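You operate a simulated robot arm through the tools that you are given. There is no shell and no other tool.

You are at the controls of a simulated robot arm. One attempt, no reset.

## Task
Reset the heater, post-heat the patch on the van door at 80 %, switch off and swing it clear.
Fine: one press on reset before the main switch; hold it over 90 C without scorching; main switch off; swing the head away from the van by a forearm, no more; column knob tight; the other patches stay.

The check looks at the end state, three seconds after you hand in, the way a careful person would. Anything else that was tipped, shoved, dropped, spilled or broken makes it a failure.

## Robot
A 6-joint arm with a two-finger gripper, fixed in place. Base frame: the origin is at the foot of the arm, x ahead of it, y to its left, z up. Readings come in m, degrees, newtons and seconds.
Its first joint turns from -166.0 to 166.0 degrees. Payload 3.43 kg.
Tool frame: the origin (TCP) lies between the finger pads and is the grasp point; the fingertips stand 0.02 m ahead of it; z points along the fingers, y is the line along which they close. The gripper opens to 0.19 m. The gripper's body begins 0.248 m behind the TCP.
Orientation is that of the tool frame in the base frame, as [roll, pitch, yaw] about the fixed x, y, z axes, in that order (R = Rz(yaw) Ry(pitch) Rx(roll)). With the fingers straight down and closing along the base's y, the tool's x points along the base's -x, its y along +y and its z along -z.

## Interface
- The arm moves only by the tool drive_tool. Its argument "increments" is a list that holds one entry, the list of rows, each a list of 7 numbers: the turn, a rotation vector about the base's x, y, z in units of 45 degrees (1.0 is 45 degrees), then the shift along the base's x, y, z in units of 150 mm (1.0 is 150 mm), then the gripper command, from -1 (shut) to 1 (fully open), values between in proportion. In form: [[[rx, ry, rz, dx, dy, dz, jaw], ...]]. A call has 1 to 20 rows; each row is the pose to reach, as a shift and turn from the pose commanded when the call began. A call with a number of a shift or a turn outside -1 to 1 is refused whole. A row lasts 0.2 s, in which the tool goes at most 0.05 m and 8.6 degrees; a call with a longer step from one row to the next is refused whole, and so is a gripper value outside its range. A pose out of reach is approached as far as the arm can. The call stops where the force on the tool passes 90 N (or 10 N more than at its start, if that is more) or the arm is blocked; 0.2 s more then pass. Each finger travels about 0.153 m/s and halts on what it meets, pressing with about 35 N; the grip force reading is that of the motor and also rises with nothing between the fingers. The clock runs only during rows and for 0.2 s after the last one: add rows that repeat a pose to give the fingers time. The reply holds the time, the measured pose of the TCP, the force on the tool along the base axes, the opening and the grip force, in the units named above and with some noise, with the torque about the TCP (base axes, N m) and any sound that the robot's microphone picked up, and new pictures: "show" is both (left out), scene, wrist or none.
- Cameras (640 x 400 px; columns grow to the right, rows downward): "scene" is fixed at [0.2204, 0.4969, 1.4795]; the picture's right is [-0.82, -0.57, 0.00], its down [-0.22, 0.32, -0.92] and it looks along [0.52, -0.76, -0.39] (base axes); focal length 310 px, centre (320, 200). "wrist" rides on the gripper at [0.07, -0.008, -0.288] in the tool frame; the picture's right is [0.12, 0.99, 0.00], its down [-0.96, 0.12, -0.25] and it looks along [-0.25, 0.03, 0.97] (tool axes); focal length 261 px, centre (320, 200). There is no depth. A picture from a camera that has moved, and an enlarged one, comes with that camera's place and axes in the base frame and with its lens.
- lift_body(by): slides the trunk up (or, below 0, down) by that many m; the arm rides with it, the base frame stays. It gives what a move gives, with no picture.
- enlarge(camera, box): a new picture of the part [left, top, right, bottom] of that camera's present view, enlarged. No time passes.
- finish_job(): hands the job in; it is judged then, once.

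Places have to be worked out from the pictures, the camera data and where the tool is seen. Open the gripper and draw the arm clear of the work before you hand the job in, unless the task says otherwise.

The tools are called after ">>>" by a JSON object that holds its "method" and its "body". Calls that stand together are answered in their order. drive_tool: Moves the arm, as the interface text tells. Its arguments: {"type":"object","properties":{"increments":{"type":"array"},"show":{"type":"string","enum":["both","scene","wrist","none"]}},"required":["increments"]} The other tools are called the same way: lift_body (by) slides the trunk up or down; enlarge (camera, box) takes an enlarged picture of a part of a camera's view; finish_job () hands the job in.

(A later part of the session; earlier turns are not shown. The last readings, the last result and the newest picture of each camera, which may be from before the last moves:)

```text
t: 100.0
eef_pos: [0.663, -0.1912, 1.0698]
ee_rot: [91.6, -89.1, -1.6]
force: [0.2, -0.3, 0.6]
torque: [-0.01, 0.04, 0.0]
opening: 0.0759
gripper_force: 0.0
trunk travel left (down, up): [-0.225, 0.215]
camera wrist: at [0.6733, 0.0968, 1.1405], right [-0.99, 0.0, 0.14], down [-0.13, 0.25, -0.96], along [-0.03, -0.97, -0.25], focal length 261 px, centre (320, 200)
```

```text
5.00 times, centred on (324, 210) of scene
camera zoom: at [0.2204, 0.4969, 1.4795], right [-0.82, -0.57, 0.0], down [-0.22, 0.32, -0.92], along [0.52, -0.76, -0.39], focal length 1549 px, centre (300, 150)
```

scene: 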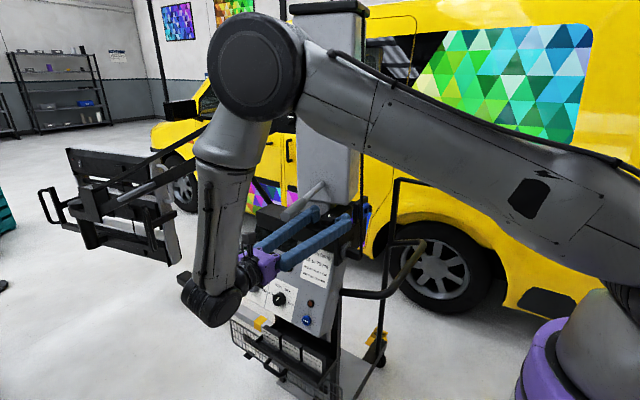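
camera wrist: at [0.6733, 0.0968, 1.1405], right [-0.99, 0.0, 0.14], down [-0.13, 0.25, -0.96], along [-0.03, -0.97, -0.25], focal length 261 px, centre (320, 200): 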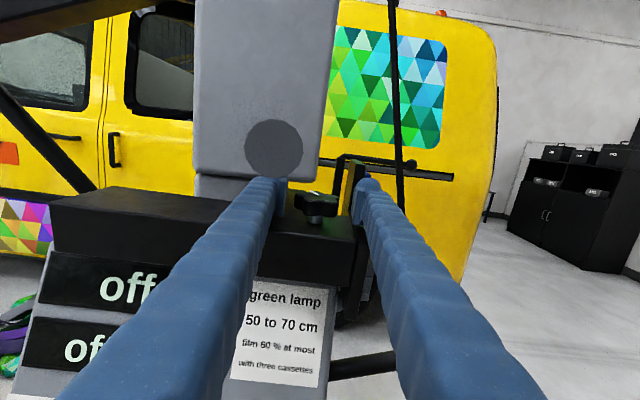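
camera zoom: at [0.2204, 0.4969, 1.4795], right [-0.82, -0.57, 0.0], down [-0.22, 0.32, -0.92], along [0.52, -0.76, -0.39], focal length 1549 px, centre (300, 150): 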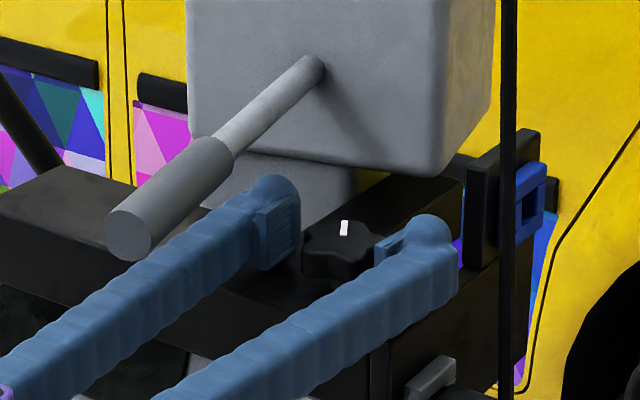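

Knob slightly left of centre; I shift 3 mm, swing the open gripper 30° counter-clockwise around the knob and grip it for a clockwise tightening stroke.

>>> {"method": "drive_tool", "body": {"increments": [[[0, 0, 0.167, 0.02, 0, 0, -0.25], [0, 0, 0.333, 0.02, -0.01, 0, -0.25], [0, 0, 0.5, 0.02, -0.015, 0, -0.25], [0, 0, 0.667, 0.02, -0.015, 0, -0.25], [0, 0, 0.667, 0.02, -0.015, 0, -0.25], [0, 0, 0.667, 0.02, -0.015, 0, -0.6], [0, 0, 0.667, 0.02, -0.015, 0, -1], [0, 0, 0.667, 0.02, -0.015, 0, -1]]], "show": "wrist"}}

>>> {"method": "enlarge", "body": {"camera": "wrist", "box": [240, 130, 400, 230]}}

```text
t: 101.8
eef_pos: [0.6661, -0.1933, 1.0692]
ee_rot: [94.5, -89.0, 25.5]
force: [-9.6, -0.2, -5.5]
torque: [0.3, -0.32, -0.02]
opening: 0.049
gripper_force: 44.9
trunk travel left (down, up): [-0.225, 0.215]
camera wrist: at [0.5305, 0.0608, 1.1395], right [-0.86, -0.5, 0.14], down [-0.24, 0.15, -0.96], along [0.46, -0.86, -0.25], focal length 261 px, centre (320, 200)
```

wrist: 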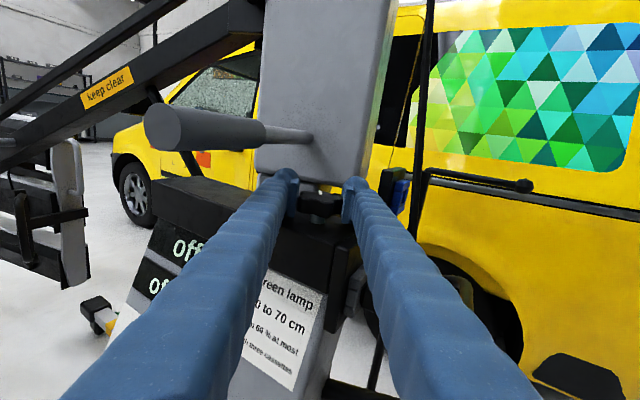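

```text
4.00 times, centred on (320, 180) of wrist
camera zoom: at [0.5305, 0.0608, 1.1395], right [-0.86, -0.5, 0.14], down [-0.24, 0.15, -0.96], along [0.46, -0.86, -0.25], focal length 1043 px, centre (320, 280)
```

zoom: 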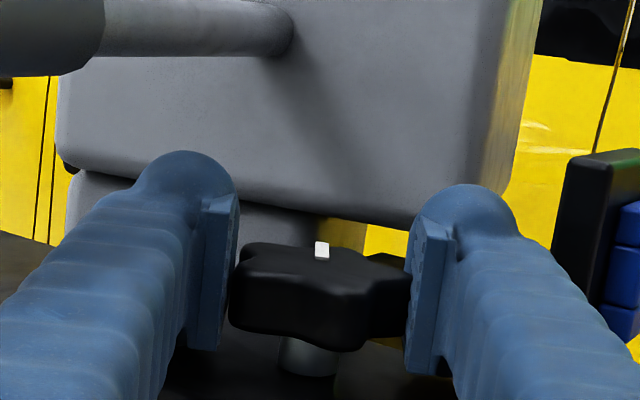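

Gripped with small load. I turn clockwise 45°, then on to 60°, watching torque.

>>> {"method": "drive_tool", "body": {"increments": [[[0, 0, -0.167, 0, 0, 0, -1], [0, 0, -0.333, 0, 0, 0, -1], [0, 0, -0.5, 0, 0, 0, -1], [0, 0, -0.667, 0, 0, 0, -1], [0, 0, -0.833, 0, 0, 0, -1], [0, 0, -1, 0, 0, 0, -1], [0, 0, -1, 0, 0, 0, -1]]], "show": "wrist"}}

>>> {"method": "enlarge", "body": {"camera": "wrist", "box": [240, 130, 400, 230]}}

```text
t: 103.4
eef_pos: [0.6648, -0.1938, 1.0689]
ee_rot: [92.4, -88.9, -17.6]
force: [-29.4, -10.1, -21.0]
torque: [-0.69, 0.04, 0.03]
opening: 0.0488
gripper_force: 44.9
trunk travel left (down, up): [-0.225, 0.215]
camera wrist: at [0.7496, 0.0818, 1.1394], right [-0.96, 0.26, 0.14], down [-0.06, 0.27, -0.96], along [-0.29, -0.93, -0.25], focal length 261 px, centre (320, 200)
```

wrist: 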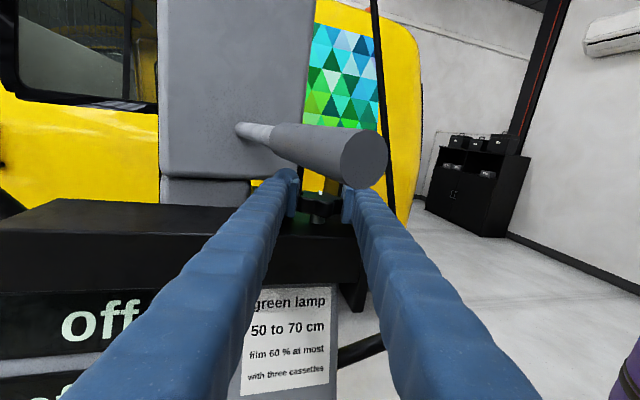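

```text
4.00 times, centred on (320, 180) of wrist
camera zoom: at [0.7496, 0.0818, 1.1394], right [-0.96, 0.26, 0.14], down [-0.06, 0.27, -0.96], along [-0.29, -0.93, -0.25], focal length 1043 px, centre (320, 280)
```

zoom: 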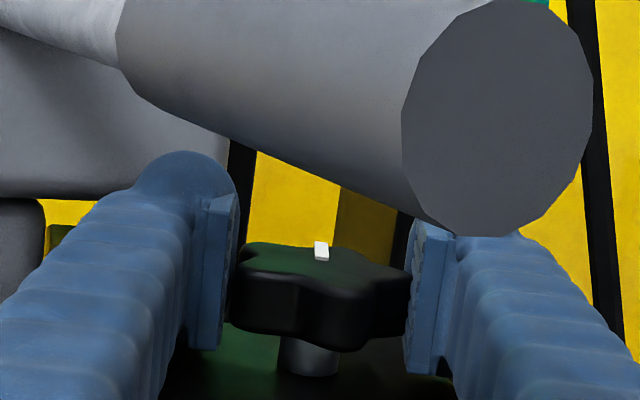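

>>> {"method": "drive_tool", "body": {"increments": [[[0, 0, -0.111, -0.005, 0, 0, -1], [0, 0, -0.222, -0.01, 0, 0, -1], [0, 0, -0.333, -0.01, 0, 0, -1], [0, 0, -0.333, -0.01, 0, 0, -1], [0, 0, -0.333, -0.01, 0, 0, -0.6], [0, 0, -0.333, -0.01, 0, 0, -0.25], [0, 0, -0.333, -0.01, 0, 0, -0.25]]], "show": "wrist"}}

>>> {"method": "enlarge", "body": {"camera": "wrist", "box": [240, 130, 400, 230]}}

```text
t: 105.0
eef_pos: [0.6672, -0.1934, 1.0689]
ee_rot: [88.7, -89.1, -28.6]
force: [-0.1, 0.1, -0.5]
torque: [0.0, -0.03, -0.01]
opening: 0.071
gripper_force: 0.1
trunk travel left (down, up): [-0.225, 0.215]
camera wrist: at [0.818, 0.0517, 1.1391], right [-0.86, 0.49, 0.13], down [0.01, 0.28, -0.96], along [-0.51, -0.82, -0.24], focal length 261 px, centre (320, 200)
```

wrist: 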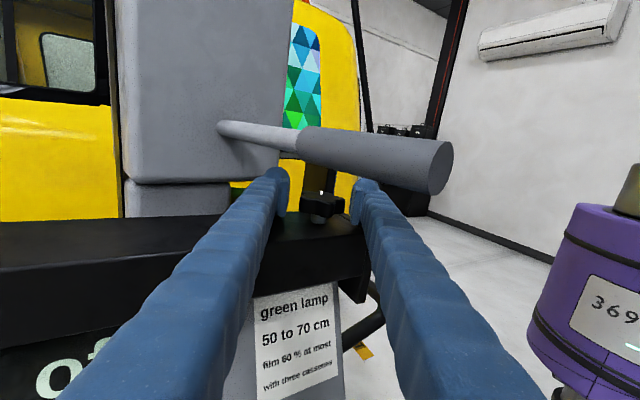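

```text
4.00 times, centred on (320, 180) of wrist
camera zoom: at [0.818, 0.0517, 1.1391], right [-0.86, 0.49, 0.13], down [0.01, 0.28, -0.96], along [-0.51, -0.82, -0.24], focal length 1043 px, centre (320, 280)
```

zoom: 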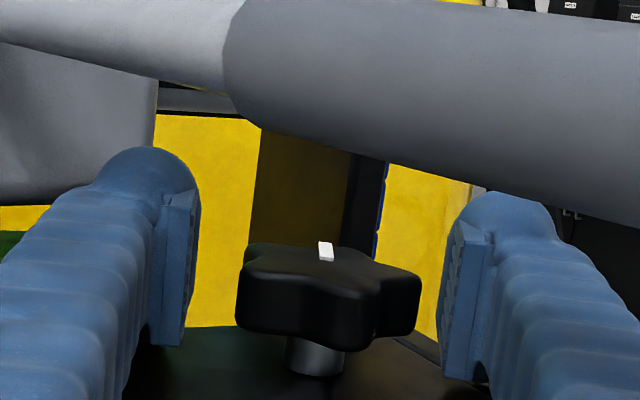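

Knob now 60° from its original tight mark. I swing back (open) by 60° and take a second stroke.

>>> {"method": "drive_tool", "body": {"increments": [[[0, 0, 0.167, 0, 0, 0, -0.25], [0, 0, 0.333, 0, 0, 0, -0.25], [0, 0, 0.5, 0, 0, 0, -0.25], [0, 0, 0.667, 0, 0, 0, -0.25], [0, 0, 0.833, 0, 0, 0, -0.25], [0, 0, 1, 0, 0, 0, -0.25]]], "show": "none"}}

>>> {"method": "drive_tool", "body": {"increments": [[[0, 0, 0.167, 0, 0, 0, -0.25], [0, 0, 0.333, 0, 0, 0, -0.25], [0, 0, 0.333, 0, 0, 0, -0.25], [0, 0, 0.333, 0, 0, 0, -0.6], [0, 0, 0.333, 0, 0, 0, -1], [0, 0, 0.333, 0, 0, 0, -1]]], "show": "wrist"}}

>>> {"method": "enlarge", "body": {"camera": "wrist", "box": [240, 130, 400, 230]}}

```text
t: 106.4
eef_pos: [0.665, -0.1933, 1.0694]
ee_rot: [93.9, -89.1, 11.3]
force: [-0.2, -0.8, 0.4]
torque: [0.03, 0.01, 0.01]
opening: 0.0713
gripper_force: 0.1
trunk travel left (down, up): [-0.225, 0.215]
```

```text
t: 107.8
eef_pos: [0.6652, -0.1922, 1.0679]
ee_rot: [93.2, -89.1, 26.7]
force: [-4.2, -0.4, -2.0]
torque: [0.3, -0.39, 0.01]
opening: 0.0493
gripper_force: 45.1
trunk travel left (down, up): [-0.225, 0.215]
camera wrist: at [0.53, 0.0612, 1.1396], right [-0.86, -0.5, 0.14], down [-0.24, 0.15, -0.96], along [0.46, -0.86, -0.25], focal length 261 px, centre (320, 200)
```

wrist: 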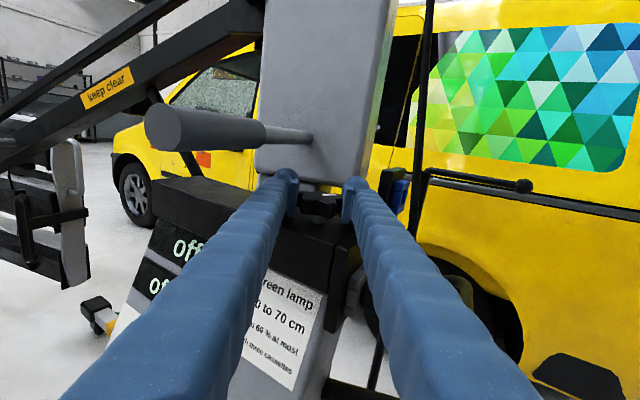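

```text
4.00 times, centred on (320, 180) of wrist
camera zoom: at [0.53, 0.0612, 1.1396], right [-0.86, -0.5, 0.14], down [-0.24, 0.15, -0.96], along [0.46, -0.86, -0.25], focal length 1043 px, centre (320, 280)
```

zoom: 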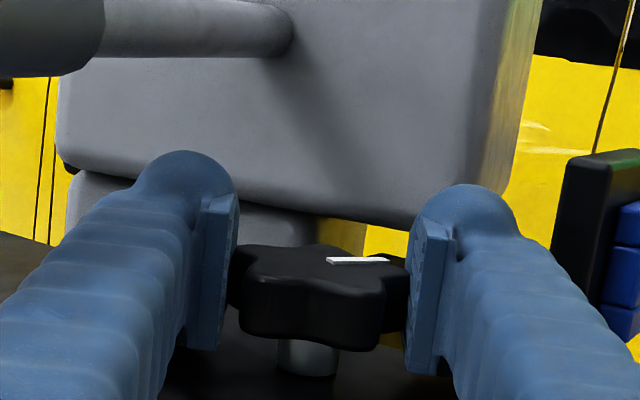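

>>> {"method": "drive_tool", "body": {"increments": [[[0, 0, -0.167, 0, 0, 0, -1], [0, 0, -0.333, 0, 0, 0, -1], [0, 0, -0.5, 0, 0, 0, -1], [0, 0, -0.667, 0, 0, 0, -1], [0, 0, -0.833, 0, 0, 0, -1], [0, 0, -1, 0, 0, 0, -1], [0, 0, -1, 0, 0, 0, -1]]], "show": "wrist"}}

>>> {"method": "enlarge", "body": {"camera": "wrist", "box": [240, 130, 400, 230]}}

```text
t: 109.4
eef_pos: [0.6643, -0.1937, 1.0683]
ee_rot: [92.2, -89.0, -17.2]
force: [-1.0, -11.8, -10.9]
torque: [-0.17, -0.44, -0.01]
opening: 0.0492
gripper_force: 44.9
trunk travel left (down, up): [-0.225, 0.215]
camera wrist: at [0.749, 0.0826, 1.1394], right [-0.96, 0.26, 0.14], down [-0.06, 0.27, -0.96], along [-0.28, -0.93, -0.25], focal length 261 px, centre (320, 200)
```

wrist: 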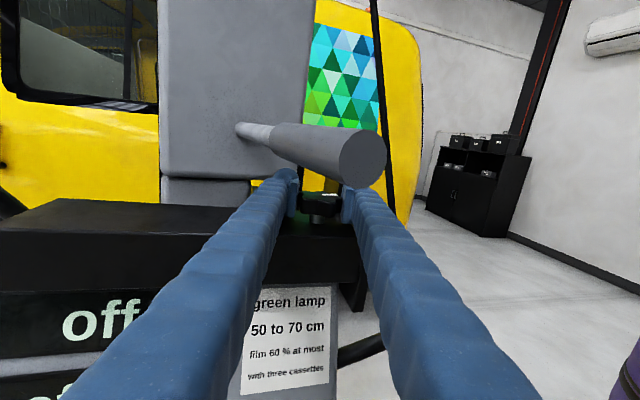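

```text
4.00 times, centred on (320, 180) of wrist
camera zoom: at [0.749, 0.0826, 1.1394], right [-0.96, 0.26, 0.14], down [-0.06, 0.27, -0.96], along [-0.28, -0.93, -0.25], focal length 1043 px, centre (320, 280)
```

zoom: 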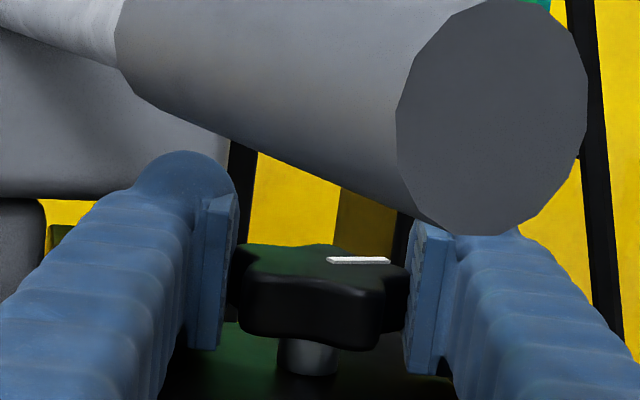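

105° recovered. Another 15° to the original mark, then a little more to feel whether it is tight.

>>> {"method": "drive_tool", "body": {"increments": [[[0, 0, -0.111, 0, 0, 0, -1], [0, 0, -0.222, 0, 0, 0, -1], [0, 0, -0.333, 0, 0, 0, -1], [0, 0, -0.333, 0, 0, 0, -1]]], "show": "none"}}

>>> {"method": "drive_tool", "body": {"increments": [[[0, 0, -0.06, 0, 0, 0, -1], [0, 0, -0.12, 0, 0, 0, -1], [0, 0, -0.18, 0, 0, 0, -1], [0, 0, -0.18, 0, 0, 0, -1]]], "show": "wrist"}}

>>> {"method": "enlarge", "body": {"camera": "wrist", "box": [240, 130, 400, 230]}}

```text
t: 110.4
eef_pos: [0.6648, -0.193, 1.0678]
ee_rot: [88.6, -88.9, -28.7]
force: [-3.5, -8.9, -7.9]
torque: [-0.79, -0.24, 0.01]
opening: 0.049
gripper_force: 45.2
trunk travel left (down, up): [-0.225, 0.215]
```

```text
t: 111.2
eef_pos: [0.6509, -0.213, 1.0661]
ee_rot: [-165.6, -88.6, -138.9]
force: [76.1, -28.5, -20.0]
torque: [-0.23, 0.49, -0.03]
opening: 0.0512
gripper_force: 45.9
out of reach, approached as far as the arm can: row 1, 2, 3, 4
trunk travel left (down, up): [-0.225, 0.215]
stopped in row 4: the force on the tool passed its limit at 105 N (the readings are from after the stop); the commanded pose is now the measured one
camera wrist: at [0.8195, 0.0185, 1.1442], right [-0.82, 0.56, 0.11], down [0.06, 0.29, -0.96], along [-0.57, -0.78, -0.27], focal length 261 px, centre (320, 200)
```

wrist: 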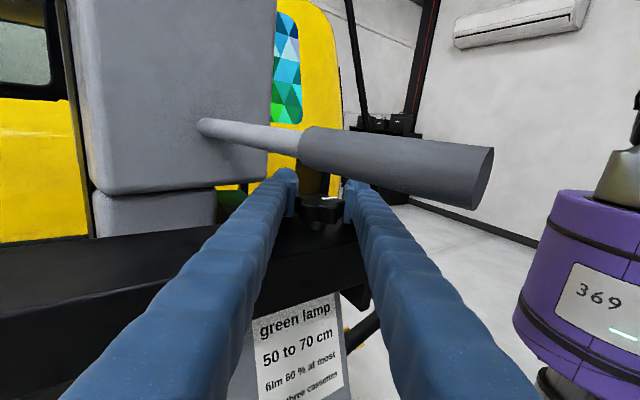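

```text
4.00 times, centred on (320, 180) of wrist
camera zoom: at [0.8195, 0.0185, 1.1442], right [-0.82, 0.56, 0.11], down [0.06, 0.29, -0.96], along [-0.57, -0.78, -0.27], focal length 1043 px, centre (320, 280)
```

zoom: 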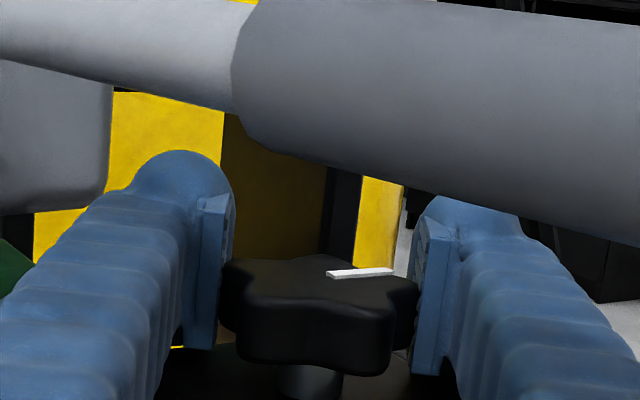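

That last bit ran into the arm's reach limit and pushed sideways. I immediately release the knob and step back to the earlier pose.

>>> {"method": "drive_tool", "body": {"increments": [[[0, 0, 0.02, 0.02, 0.03, 0, -0.6], [0, 0, 0.05, 0.05, 0.08, 0.005, -0.25], [0, 0, 0.1, 0.08, 0.12, 0.01, -0.25], [0, 0, 0.15, 0.1, 0.133, 0.015, -0.25], [0, 0, 0.15, 0.1, 0.133, 0.015, -0.25]]], "show": "both"}}

>>> {"method": "enlarge", "body": {"camera": "wrist", "box": [240, 130, 400, 230]}}

>>> {"method": "enlarge", "body": {"camera": "scene", "box": [240, 160, 400, 260]}}

```text
t: 112.4
eef_pos: [0.652, -0.1909, 1.0749]
ee_rot: [-172.0, -89.1, -126.7]
force: [3.0, -0.9, 0.5]
torque: [0.03, -0.05, 0.0]
opening: 0.073
gripper_force: 1.7
trunk travel left (down, up): [-0.225, 0.215]
camera wrist: at [0.7979, 0.0576, 1.1512], right [-0.87, 0.47, 0.12], down [0.03, 0.29, -0.96], along [-0.49, -0.83, -0.26], focal length 261 px, centre (320, 200)
```

scene: 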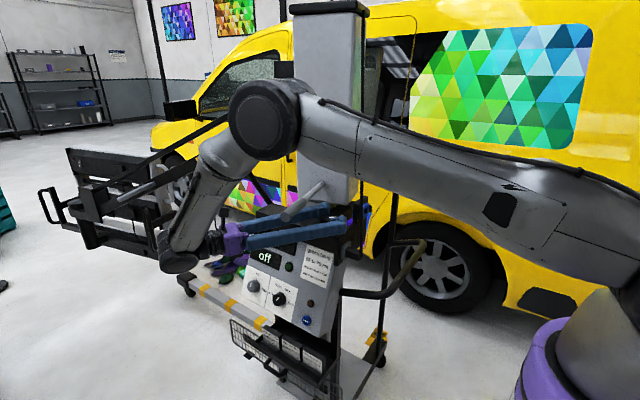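
wrist: 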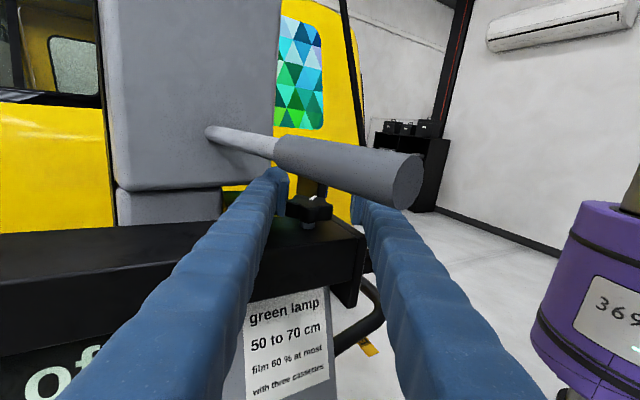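

```text
4.00 times, centred on (320, 180) of wrist
camera zoom: at [0.7979, 0.0576, 1.1512], right [-0.87, 0.47, 0.12], down [0.03, 0.29, -0.96], along [-0.49, -0.83, -0.26], focal length 1043 px, centre (320, 280)
```

zoom: 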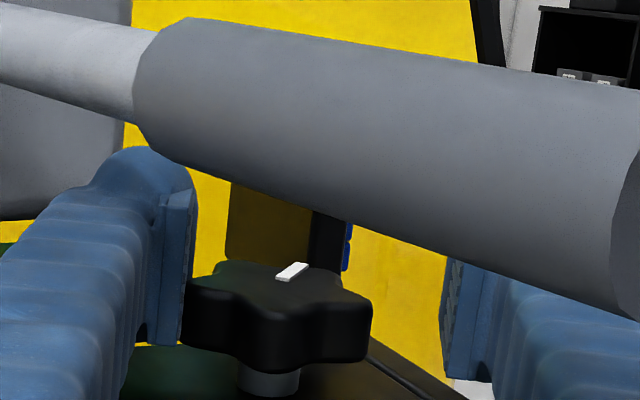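

```text
4.00 times, centred on (320, 210) of scene
camera zoom: at [0.2204, 0.4969, 1.4795], right [-0.82, -0.57, 0.0], down [-0.22, 0.32, -0.92], along [0.52, -0.76, -0.39], focal length 1239 px, centre (320, 160)
```

zoom: 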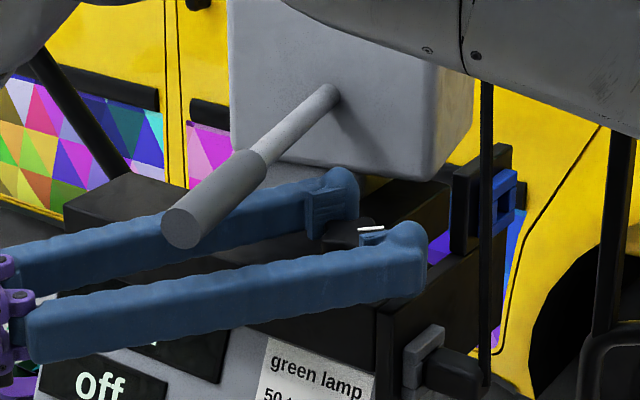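

The knob is a bit left of the fingers' centre now. I re-centre by 1.4 cm and rotate back to face it squarely, to read its white mark.

>>> {"method": "drive_tool", "body": {"increments": [[[0, 0, 0, 0.05, -0.01, -0.01, -0.25], [0, 0, 0, 0.093, -0.01, -0.03, -0.2], [0, 0, 0.15, 0.093, -0.01, -0.03, -0.2], [0, 0, 0.3, 0.093, -0.01, -0.03, -0.2], [0, 0, 0.45, 0.093, -0.01, -0.03, -0.2], [0, 0, 0.6, 0.093, -0.01, -0.03, -0.2], [0, 0, 0.65, 0.093, -0.01, -0.03, -0.2], [0, 0, 0.65, 0.093, -0.01, -0.03, -0.2]]], "show": "both"}}

>>> {"method": "enlarge", "body": {"camera": "wrist", "box": [240, 130, 400, 230]}}

>>> {"method": "enlarge", "body": {"camera": "scene", "box": [260, 170, 388, 250]}}

```text
t: 114.2
eef_pos: [0.6691, -0.1897, 1.0709]
ee_rot: [-171.0, -88.9, -98.2]
force: [0.4, 0.2, -0.3]
torque: [-0.02, 0.03, 0.0]
opening: 0.0758
gripper_force: 0.0
trunk travel left (down, up): [-0.225, 0.215]
camera wrist: at [0.6732, 0.0958, 1.1459], right [-0.99, -0.02, 0.12], down [-0.12, 0.26, -0.96], along [-0.02, -0.96, -0.26], focal length 261 px, centre (320, 200)
```

scene: 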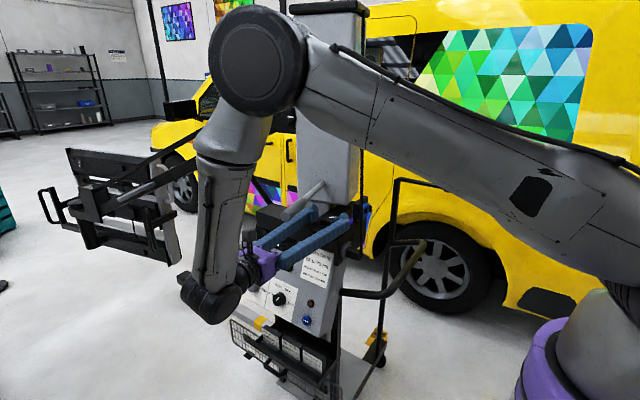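
wrist: 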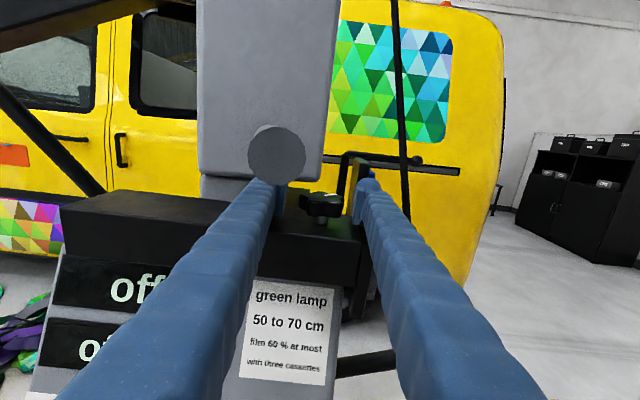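

```text
4.00 times, centred on (320, 180) of wrist
camera zoom: at [0.6732, 0.0958, 1.1459], right [-0.99, -0.02, 0.12], down [-0.12, 0.26, -0.96], along [-0.02, -0.96, -0.26], focal length 1043 px, centre (320, 280)
```

zoom: 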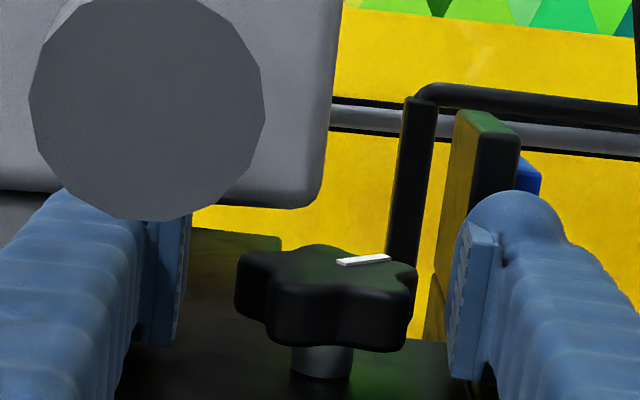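

```text
5.00 times, centred on (324, 210) of scene
camera zoom: at [0.2204, 0.4969, 1.4795], right [-0.82, -0.57, 0.0], down [-0.22, 0.32, -0.92], along [0.52, -0.76, -0.39], focal length 1549 px, centre (300, 150)
```

zoom: 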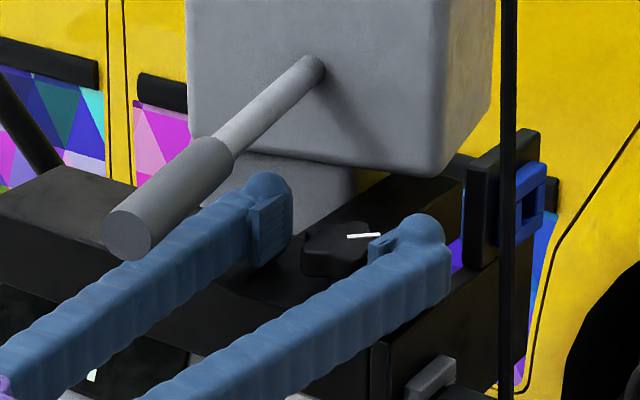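

The mark sits about 40° short of its tight position: the release dragged it back a little; the cart and column themselves haven't moved. I regrip from 105° and turn clockwise 45°, staying inside the reach.

>>> {"method": "drive_tool", "body": {"increments": [[[0, 0, 0.17, -0.015, -0.01, -0.01, -0.25], [0, 0, 0.35, -0.02, -0.02, -0.01, -0.25], [0, 0, 0.35, -0.02, -0.02, -0.01, -0.25], [0, 0, 0.35, -0.02, -0.02, -0.01, -0.6], [0, 0, 0.35, -0.02, -0.02, -0.01, -1], [0, 0, 0.35, -0.02, -0.02, -0.01, -1]]], "show": "wrist"}}

>>> {"method": "enlarge", "body": {"camera": "wrist", "box": [240, 130, 400, 230]}}

```text
t: 115.6
eef_pos: [0.6658, -0.1944, 1.0677]
ee_rot: [-170.8, -89.0, -82.7]
force: [2.1, 2.8, -2.1]
torque: [0.22, 0.0, 0.02]
opening: 0.0487
gripper_force: 45.2
trunk travel left (down, up): [-0.225, 0.215]
camera wrist: at [0.5927, 0.0826, 1.1444], right [-0.95, -0.28, 0.12], down [-0.18, 0.22, -0.96], along [0.25, -0.93, -0.26], focal length 261 px, centre (320, 200)
```

wrist: 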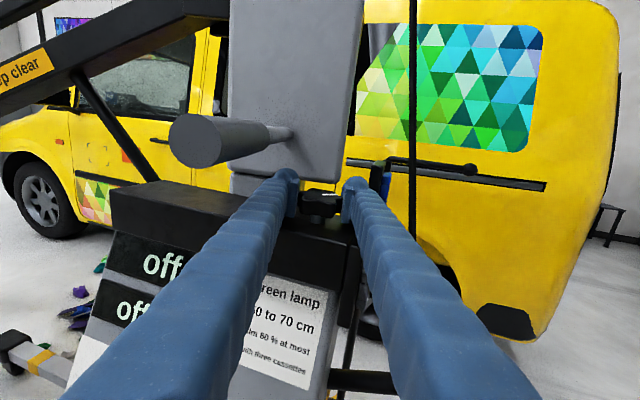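

```text
4.00 times, centred on (320, 180) of wrist
camera zoom: at [0.5927, 0.0826, 1.1444], right [-0.95, -0.28, 0.12], down [-0.18, 0.22, -0.96], along [0.25, -0.93, -0.26], focal length 1043 px, centre (320, 280)
```

zoom: 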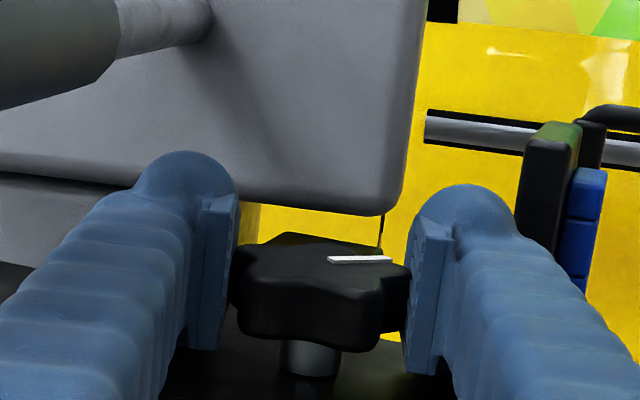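

Grip is clean and the mark is 45° short. Turning 45° clockwise.

>>> {"method": "drive_tool", "body": {"increments": [[[0, 0, -0.167, 0, 0, 0, -1], [0, 0, -0.333, 0, 0, 0, -1], [0, 0, -0.5, 0, 0, 0, -1], [0, 0, -0.667, 0, 0, 0, -1], [0, 0, -0.833, 0, 0, 0, -1], [0, 0, -0.95, 0, 0, 0, -1], [0, 0, -0.95, 0, 0, 0, -1]]], "show": "wrist"}}

>>> {"method": "enlarge", "body": {"camera": "wrist", "box": [240, 130, 400, 230]}}

```text
t: 117.2
eef_pos: [0.6634, -0.1952, 1.068]
ee_rot: [-175.5, -88.9, -121.1]
force: [-19.2, 4.1, -9.2]
torque: [-0.54, 0.53, 0.0]
opening: 0.0483
gripper_force: 45.3
trunk travel left (down, up): [-0.225, 0.215]
camera wrist: at [0.7994, 0.0586, 1.1439], right [-0.89, 0.44, 0.12], down [0.02, 0.29, -0.96], along [-0.46, -0.85, -0.26], focal length 261 px, centre (320, 200)
```

wrist: 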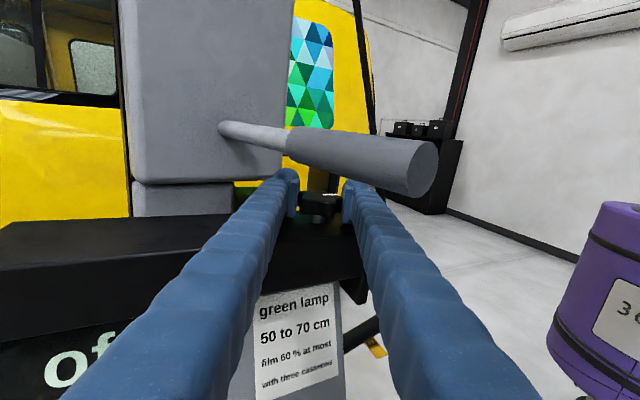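

```text
4.00 times, centred on (320, 180) of wrist
camera zoom: at [0.7994, 0.0586, 1.1439], right [-0.89, 0.44, 0.12], down [0.02, 0.29, -0.96], along [-0.46, -0.85, -0.26], focal length 1043 px, centre (320, 280)
```

zoom: 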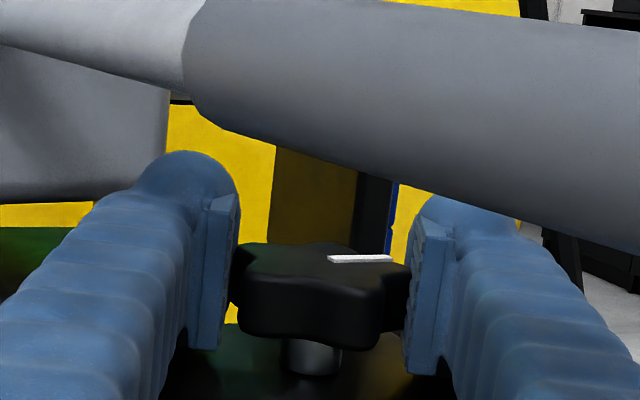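

Back near the original mark. I release without moving, swing round open, and regrip to test for tightness with a few more degrees.

>>> {"method": "drive_tool", "body": {"increments": [[[0, 0, 0, 0, 0, 0, -0.4], [0, 0, 0, 0, 0, 0, -0.2], [0, 0, 0, 0, 0, 0, -0.2], [0, 0, 0.167, 0.01, 0, 0, -0.2], [0, 0, 0.333, 0.01, 0, 0, -0.2], [0, 0, 0.5, 0.01, 0, 0, -0.2], [0, 0, 0.667, 0.01, 0, 0, -0.2], [0, 0, 0.667, 0.01, 0, 0, -0.2]]], "show": "both"}}

>>> {"method": "enlarge", "body": {"camera": "wrist", "box": [240, 130, 400, 230]}}

>>> {"method": "enlarge", "body": {"camera": "scene", "box": [260, 170, 388, 250]}}

```text
t: 119.0
eef_pos: [0.6665, -0.1929, 1.069]
ee_rot: [-169.7, -88.9, -96.5]
force: [0.0, 0.0, -0.5]
torque: [-0.03, -0.01, 0.05]
opening: 0.0759
gripper_force: 0.0
trunk travel left (down, up): [-0.225, 0.215]
camera wrist: at [0.6564, 0.0926, 1.1441], right [-0.99, -0.07, 0.12], down [-0.13, 0.26, -0.96], along [0.04, -0.96, -0.26], focal length 261 px, centre (320, 200)
```

scene: 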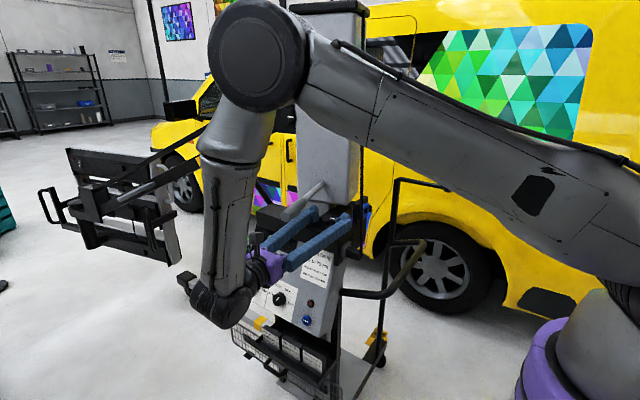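
wrist: 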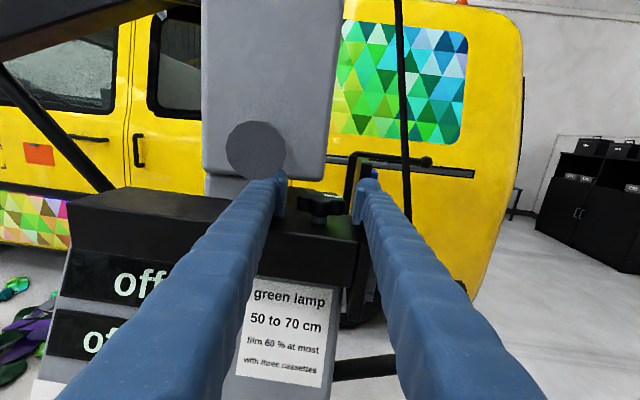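

```text
4.00 times, centred on (320, 180) of wrist
camera zoom: at [0.6564, 0.0926, 1.1441], right [-0.99, -0.07, 0.12], down [-0.13, 0.26, -0.96], along [0.04, -0.96, -0.26], focal length 1043 px, centre (320, 280)
```

zoom: 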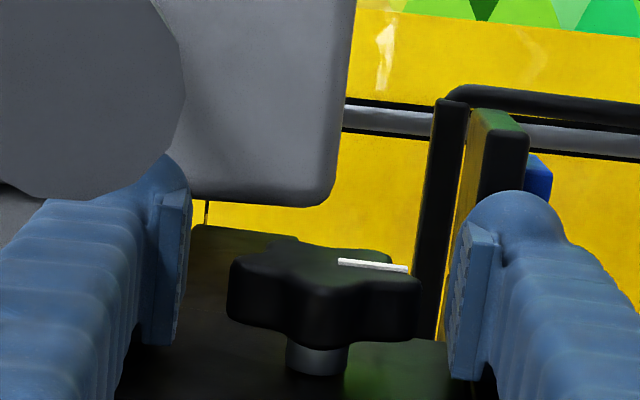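

```text
5.00 times, centred on (324, 210) of scene
camera zoom: at [0.2204, 0.4969, 1.4795], right [-0.82, -0.57, 0.0], down [-0.22, 0.32, -0.92], along [0.52, -0.76, -0.39], focal length 1549 px, centre (300, 150)
```

zoom: 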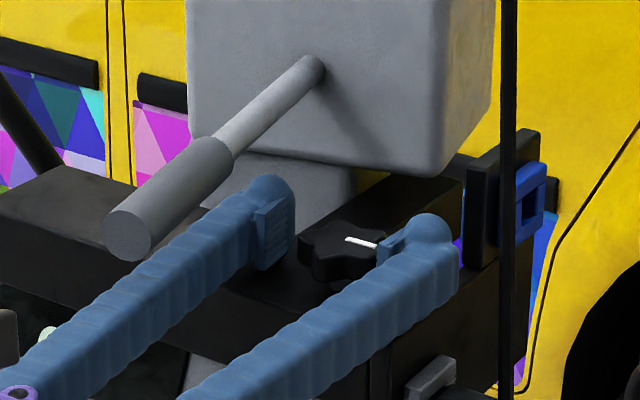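

The mark is back exactly where it was originally (tight). I do one gentle check stroke: regrip and turn about 12° more clockwise to feel for the stop.

>>> {"method": "drive_tool", "body": {"increments": [[[0, 0, 0.13, 0, -0.01, 0, -0.2], [0, 0, 0.26, 0, -0.015, 0, -0.2], [0, 0, 0.26, 0, -0.015, 0, -0.6], [0, 0, 0.26, 0, -0.015, 0, -1], [0, 0, 0.26, 0, -0.015, 0, -1]]], "show": "wrist"}}

>>> {"method": "enlarge", "body": {"camera": "wrist", "box": [240, 130, 400, 230]}}

>>> {"method": "drive_tool", "body": {"increments": [[[0, 0, -0.1, 0, 0, 0, -1], [0, 0, -0.2, 0, 0, 0, -1], [0, 0, -0.27, 0, 0, 0, -1], [0, 0, -0.27, 0, 0, 0, -1]]], "show": "wrist"}}

>>> {"method": "enlarge", "body": {"camera": "wrist", "box": [240, 130, 400, 230]}}

```text
t: 120.2
eef_pos: [0.667, -0.1963, 1.0691]
ee_rot: [-169.7, -88.9, -85.0]
force: [-3.5, -1.3, 3.6]
torque: [0.0, 0.17, -0.01]
opening: 0.0487
gripper_force: 45.1
trunk travel left (down, up): [-0.225, 0.215]
camera wrist: at [0.5982, 0.0819, 1.1445], right [-0.96, -0.27, 0.12], down [-0.18, 0.23, -0.96], along [0.23, -0.94, -0.26], focal length 261 px, centre (320, 200)
```

wrist: 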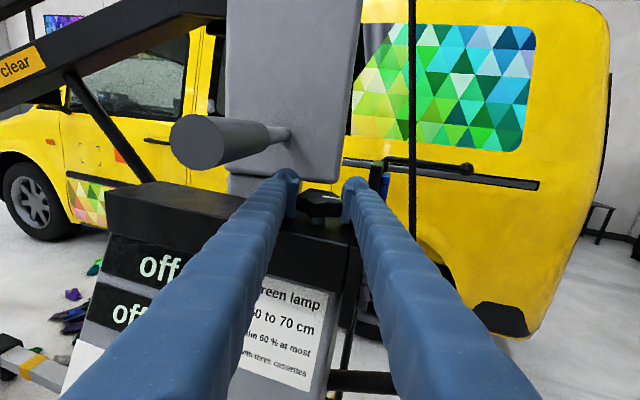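

```text
4.00 times, centred on (320, 180) of wrist
camera zoom: at [0.5982, 0.0819, 1.1445], right [-0.96, -0.27, 0.12], down [-0.18, 0.23, -0.96], along [0.23, -0.94, -0.26], focal length 1043 px, centre (320, 280)
```

zoom: 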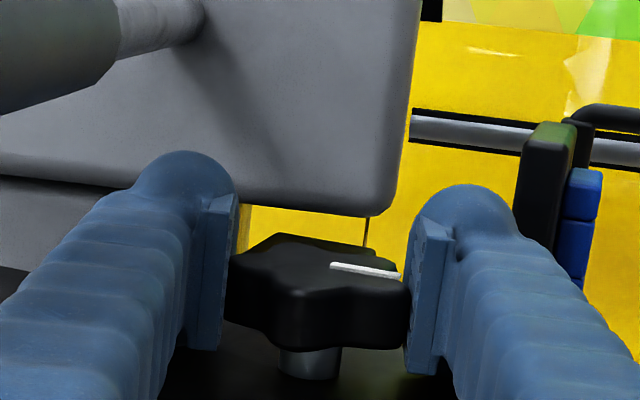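

```text
t: 121.2
eef_pos: [0.6644, -0.1974, 1.0695]
ee_rot: [-171.6, -88.9, -95.3]
force: [-15.3, -2.9, -1.6]
torque: [-0.21, 0.05, 0.8]
opening: 0.0488
gripper_force: 45.1
trunk travel left (down, up): [-0.225, 0.215]
camera wrist: at [0.6578, 0.0885, 1.1444], right [-0.99, -0.06, 0.12], down [-0.13, 0.26, -0.96], along [0.02, -0.96, -0.26], focal length 261 px, centre (320, 200)
```

wrist: 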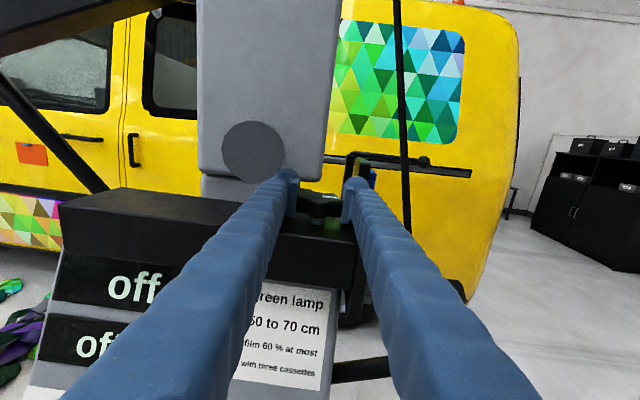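

```text
4.00 times, centred on (320, 180) of wrist
camera zoom: at [0.6578, 0.0885, 1.1444], right [-0.99, -0.06, 0.12], down [-0.13, 0.26, -0.96], along [0.02, -0.96, -0.26], focal length 1043 px, centre (320, 280)
```

zoom: 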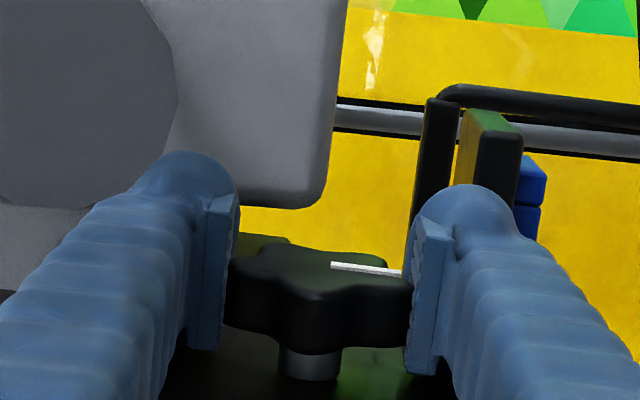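

Torque rose to 0.8 N·m and the knob stopped following at its original mark: it is tight. I release without moving, then retreat straight back in +y.

>>> {"method": "drive_tool", "body": {"increments": [[[0, 0, 0, 0, 0, 0, -0.5], [0, 0, 0, 0, 0, 0, -0.2], [0, 0, 0, 0, 0, 0, -0.2], [0, 0, 0, 0, 0, 0, -0.2], [0, 0, 0, 0.005, 0.15, 0, -0.2], [0, 0, 0, 0.01, 0.35, 0, -0.2], [0, 0, 0, 0.01, 0.6, 0, -0.2], [0, 0, 0, 0.01, 0.8, 0, -0.2], [0, 0, 0, 0.01, 1, 0, -0.2], [0, 0, 0, 0.01, 1, 0, -0.2]]], "show": "both"}}

>>> {"method": "enlarge", "body": {"camera": "wrist", "box": [240, 120, 400, 220]}}

>>> {"method": "enlarge", "body": {"camera": "scene", "box": [260, 170, 388, 250]}}

```text
t: 123.4
eef_pos: [0.6689, -0.0447, 1.0673]
ee_rot: [-170.5, -89.0, -96.1]
force: [0.3, 1.1, -0.7]
torque: [-0.02, -0.01, 0.03]
opening: 0.0762
gripper_force: 0.0
trunk travel left (down, up): [-0.225, 0.215]
camera wrist: at [0.6608, 0.2416, 1.1428], right [-0.99, -0.06, 0.12], down [-0.13, 0.26, -0.96], along [0.03, -0.96, -0.26], focal length 261 px, centre (320, 200)
```

scene: 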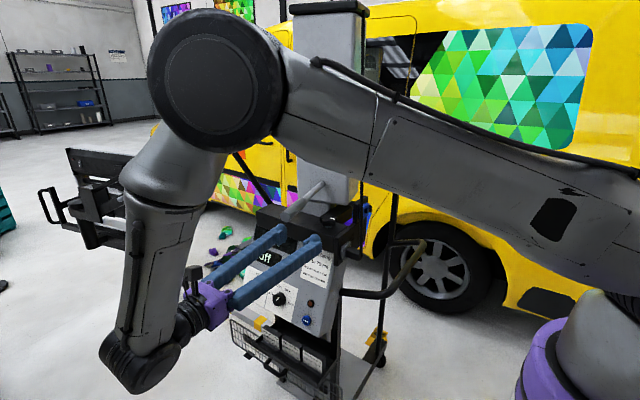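
wrist: 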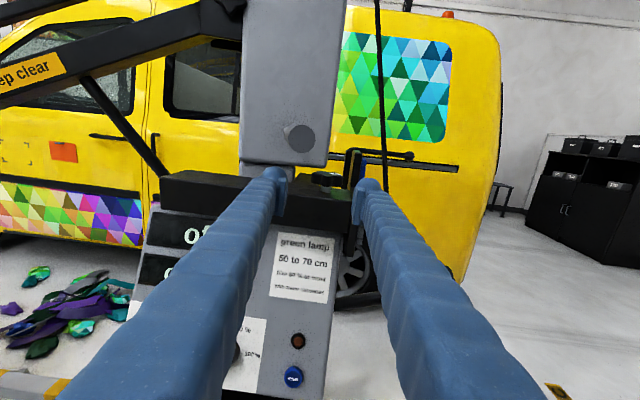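

```text
4.00 times, centred on (320, 170) of wrist
camera zoom: at [0.6608, 0.2416, 1.1428], right [-0.99, -0.06, 0.12], down [-0.13, 0.26, -0.96], along [0.03, -0.96, -0.26], focal length 1043 px, centre (320, 320)
```

zoom: 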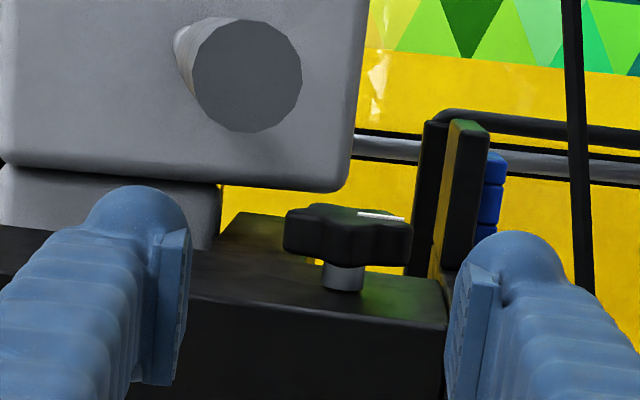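

```text
5.00 times, centred on (324, 210) of scene
camera zoom: at [0.2204, 0.4969, 1.4795], right [-0.82, -0.57, 0.0], down [-0.22, 0.32, -0.92], along [0.52, -0.76, -0.39], focal length 1549 px, centre (300, 150)
```

zoom: 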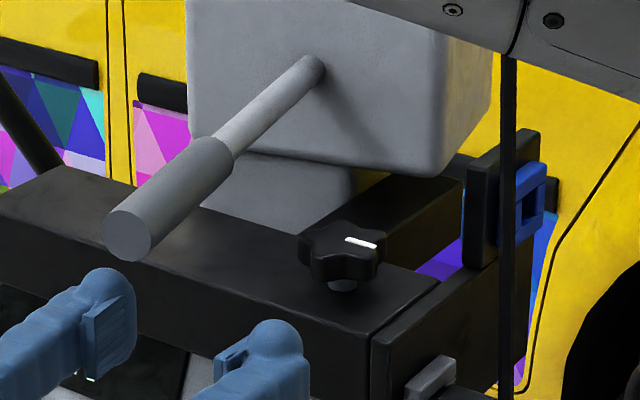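

>>> {"method": "enlarge", "body": {"camera": "scene", "box": [230, 210, 358, 290]}}

>>> {"method": "enlarge", "body": {"camera": "scene", "box": [312, 206, 344, 226]}}

>>> {"method": "enlarge", "body": {"camera": "scene", "box": [220, 200, 380, 300]}}

```text
5.00 times, centred on (294, 250) of scene
camera zoom: at [0.2204, 0.4969, 1.4795], right [-0.82, -0.57, 0.0], down [-0.22, 0.32, -0.92], along [0.52, -0.76, -0.39], focal length 1549 px, centre (450, -50)
```

zoom: 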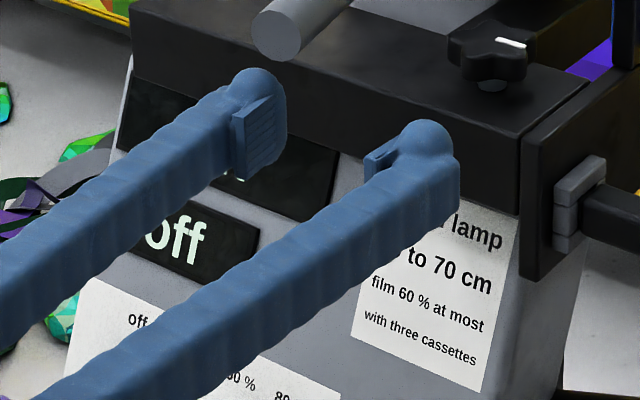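

```text
16.00 times, centred on (328, 216) of scene
camera zoom: at [0.2204, 0.4969, 1.4795], right [-0.82, -0.57, 0.0], down [-0.22, 0.32, -0.92], along [0.52, -0.76, -0.39], focal length 4958 px, centre (192, -56)
```

zoom: 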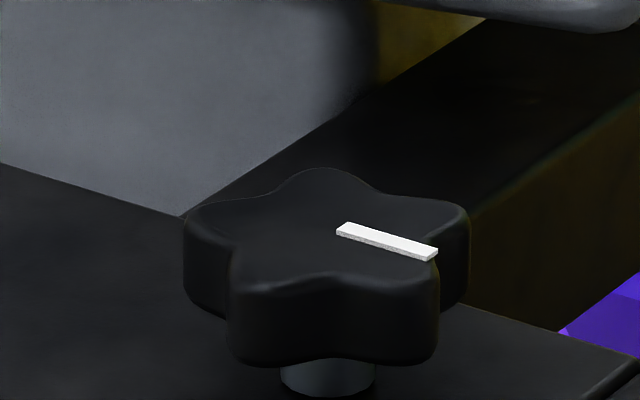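

```text
4.00 times, centred on (300, 250) of scene
camera zoom: at [0.2204, 0.4969, 1.4795], right [-0.82, -0.57, 0.0], down [-0.22, 0.32, -0.92], along [0.52, -0.76, -0.39], focal length 1239 px, centre (400, 0)
```

zoom: 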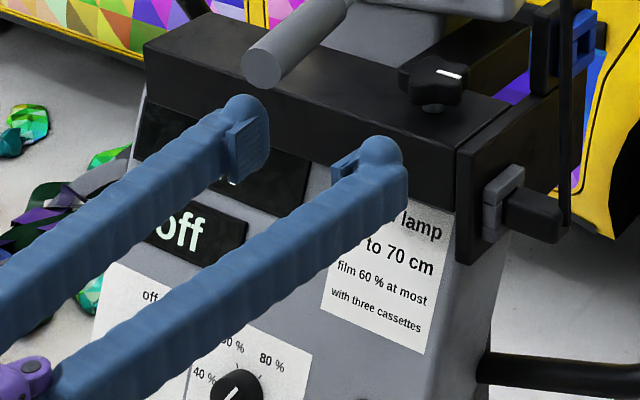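

The 16× view shows the mark exactly on its original line and the cart unmoved. I withdraw the arm from the console, opening the gripper.

>>> {"method": "drive_tool", "body": {"increments": [[[0, 0, 0, 0, 0.25, 0, -0.2], [0, 0, 0, 0, 0.5, 0, -0.2], [0, 0, 0, 0, 0.75, 0, 0], [0, 0, 0, -0.1, 0.95, 0, 0.5], [0, 0, 0, -0.3, 1, 0.15, 1], [0, 0, 0, -0.5, 1, 0.3, 1], [0, 0, 0, -0.7, 1, 0.5, 1], [0, 0, 0, -0.7, 1, 0.7, 1], [0, 0, 0, -0.7, 1, 0.7, 1]]], "show": "both"}}

```text
t: 125.4
eef_pos: [0.5608, 0.1064, 1.1732]
ee_rot: [-172.1, -88.9, -94.6]
force: [0.2, 0.1, 0.1]
torque: [0.03, -0.02, -0.04]
opening: 0.19
gripper_force: 0.1
trunk travel left (down, up): [-0.225, 0.215]
camera wrist: at [0.5539, 0.3922, 1.2484], right [-0.99, -0.06, 0.12], down [-0.13, 0.26, -0.96], along [0.03, -0.96, -0.26], focal length 261 px, centre (320, 200)
```

scene: 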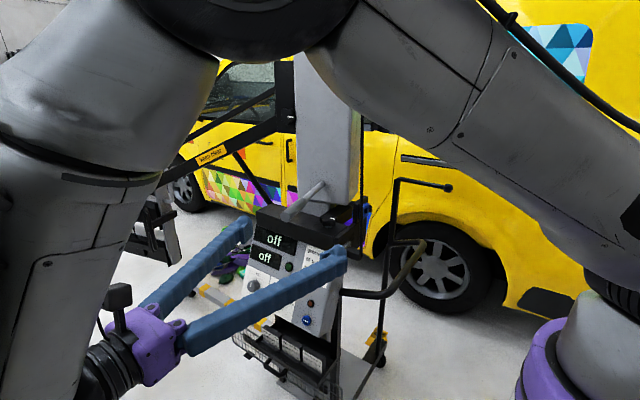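
wrist: 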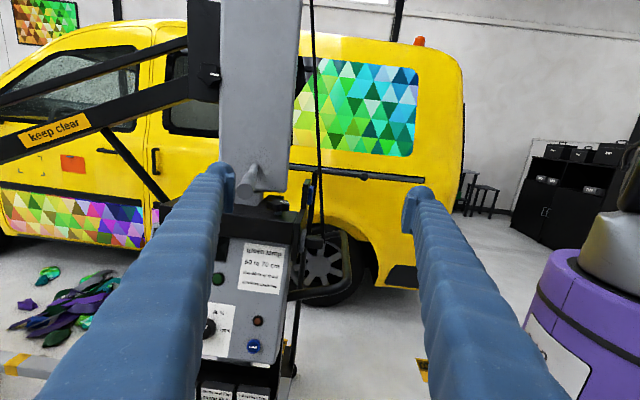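

I zoom on the van patch for its final look, then move the arm up and out so the scene camera shows the head.

>>> {"method": "enlarge", "body": {"camera": "wrist", "box": [10, 130, 138, 210]}}

>>> {"method": "drive_tool", "body": {"increments": [[[0.15, 0, 0, 0, 0, 0.2, 1], [0.3, 0, 0, 0, 0, 0.4, 1], [0.45, 0, 0, 0, 0, 0.6, 1], [0.6, 0, 0, 0, 0, 0.8, 1], [0.75, 0, 0, 0, 0, 1, 1], [0.9, 0, 0, 0, 0, 1, 1], [1, 0, 0, 0, 0, 1, 1], [1, 0, 0, 0, 0, 1, 1]]], "show": "both"}}

```text
5.00 times, centred on (74, 170) of wrist
camera zoom: at [0.5539, 0.3922, 1.2484], right [-0.99, -0.06, 0.12], down [-0.13, 0.26, -0.96], along [0.03, -0.96, -0.26], focal length 1303 px, centre (1550, 350)
```

zoom: 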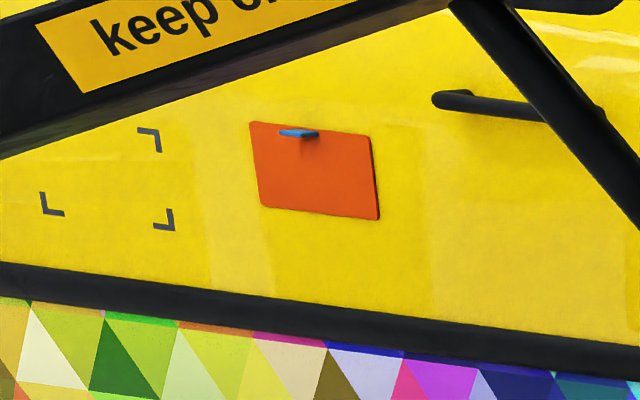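

```text
t: 127.2
eef_pos: [0.5623, 0.103, 1.3235]
ee_rot: [-176.7, -43.9, -90.2]
force: [-0.3, -0.5, 0.5]
torque: [0.04, 0.05, 0.01]
opening: 0.1901
gripper_force: 0.1
trunk travel left (down, up): [-0.225, 0.215]
camera wrist: at [0.5545, 0.253, 1.5801], right [-0.99, -0.12, 0.04], down [-0.13, 0.86, -0.49], along [0.03, -0.49, -0.87], focal length 261 px, centre (320, 200)
```

scene: 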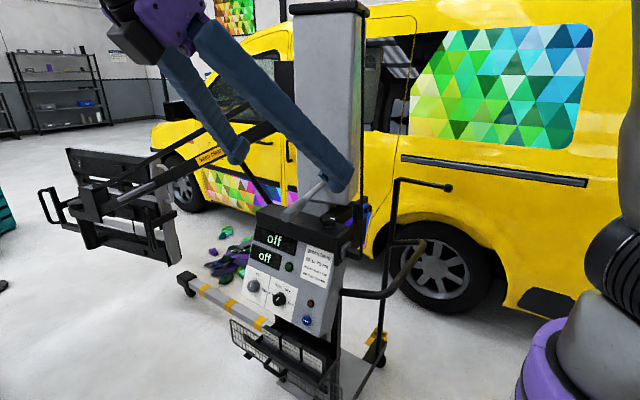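
wrist: 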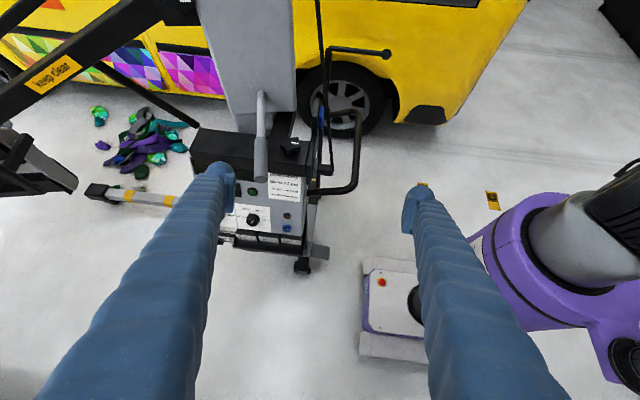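

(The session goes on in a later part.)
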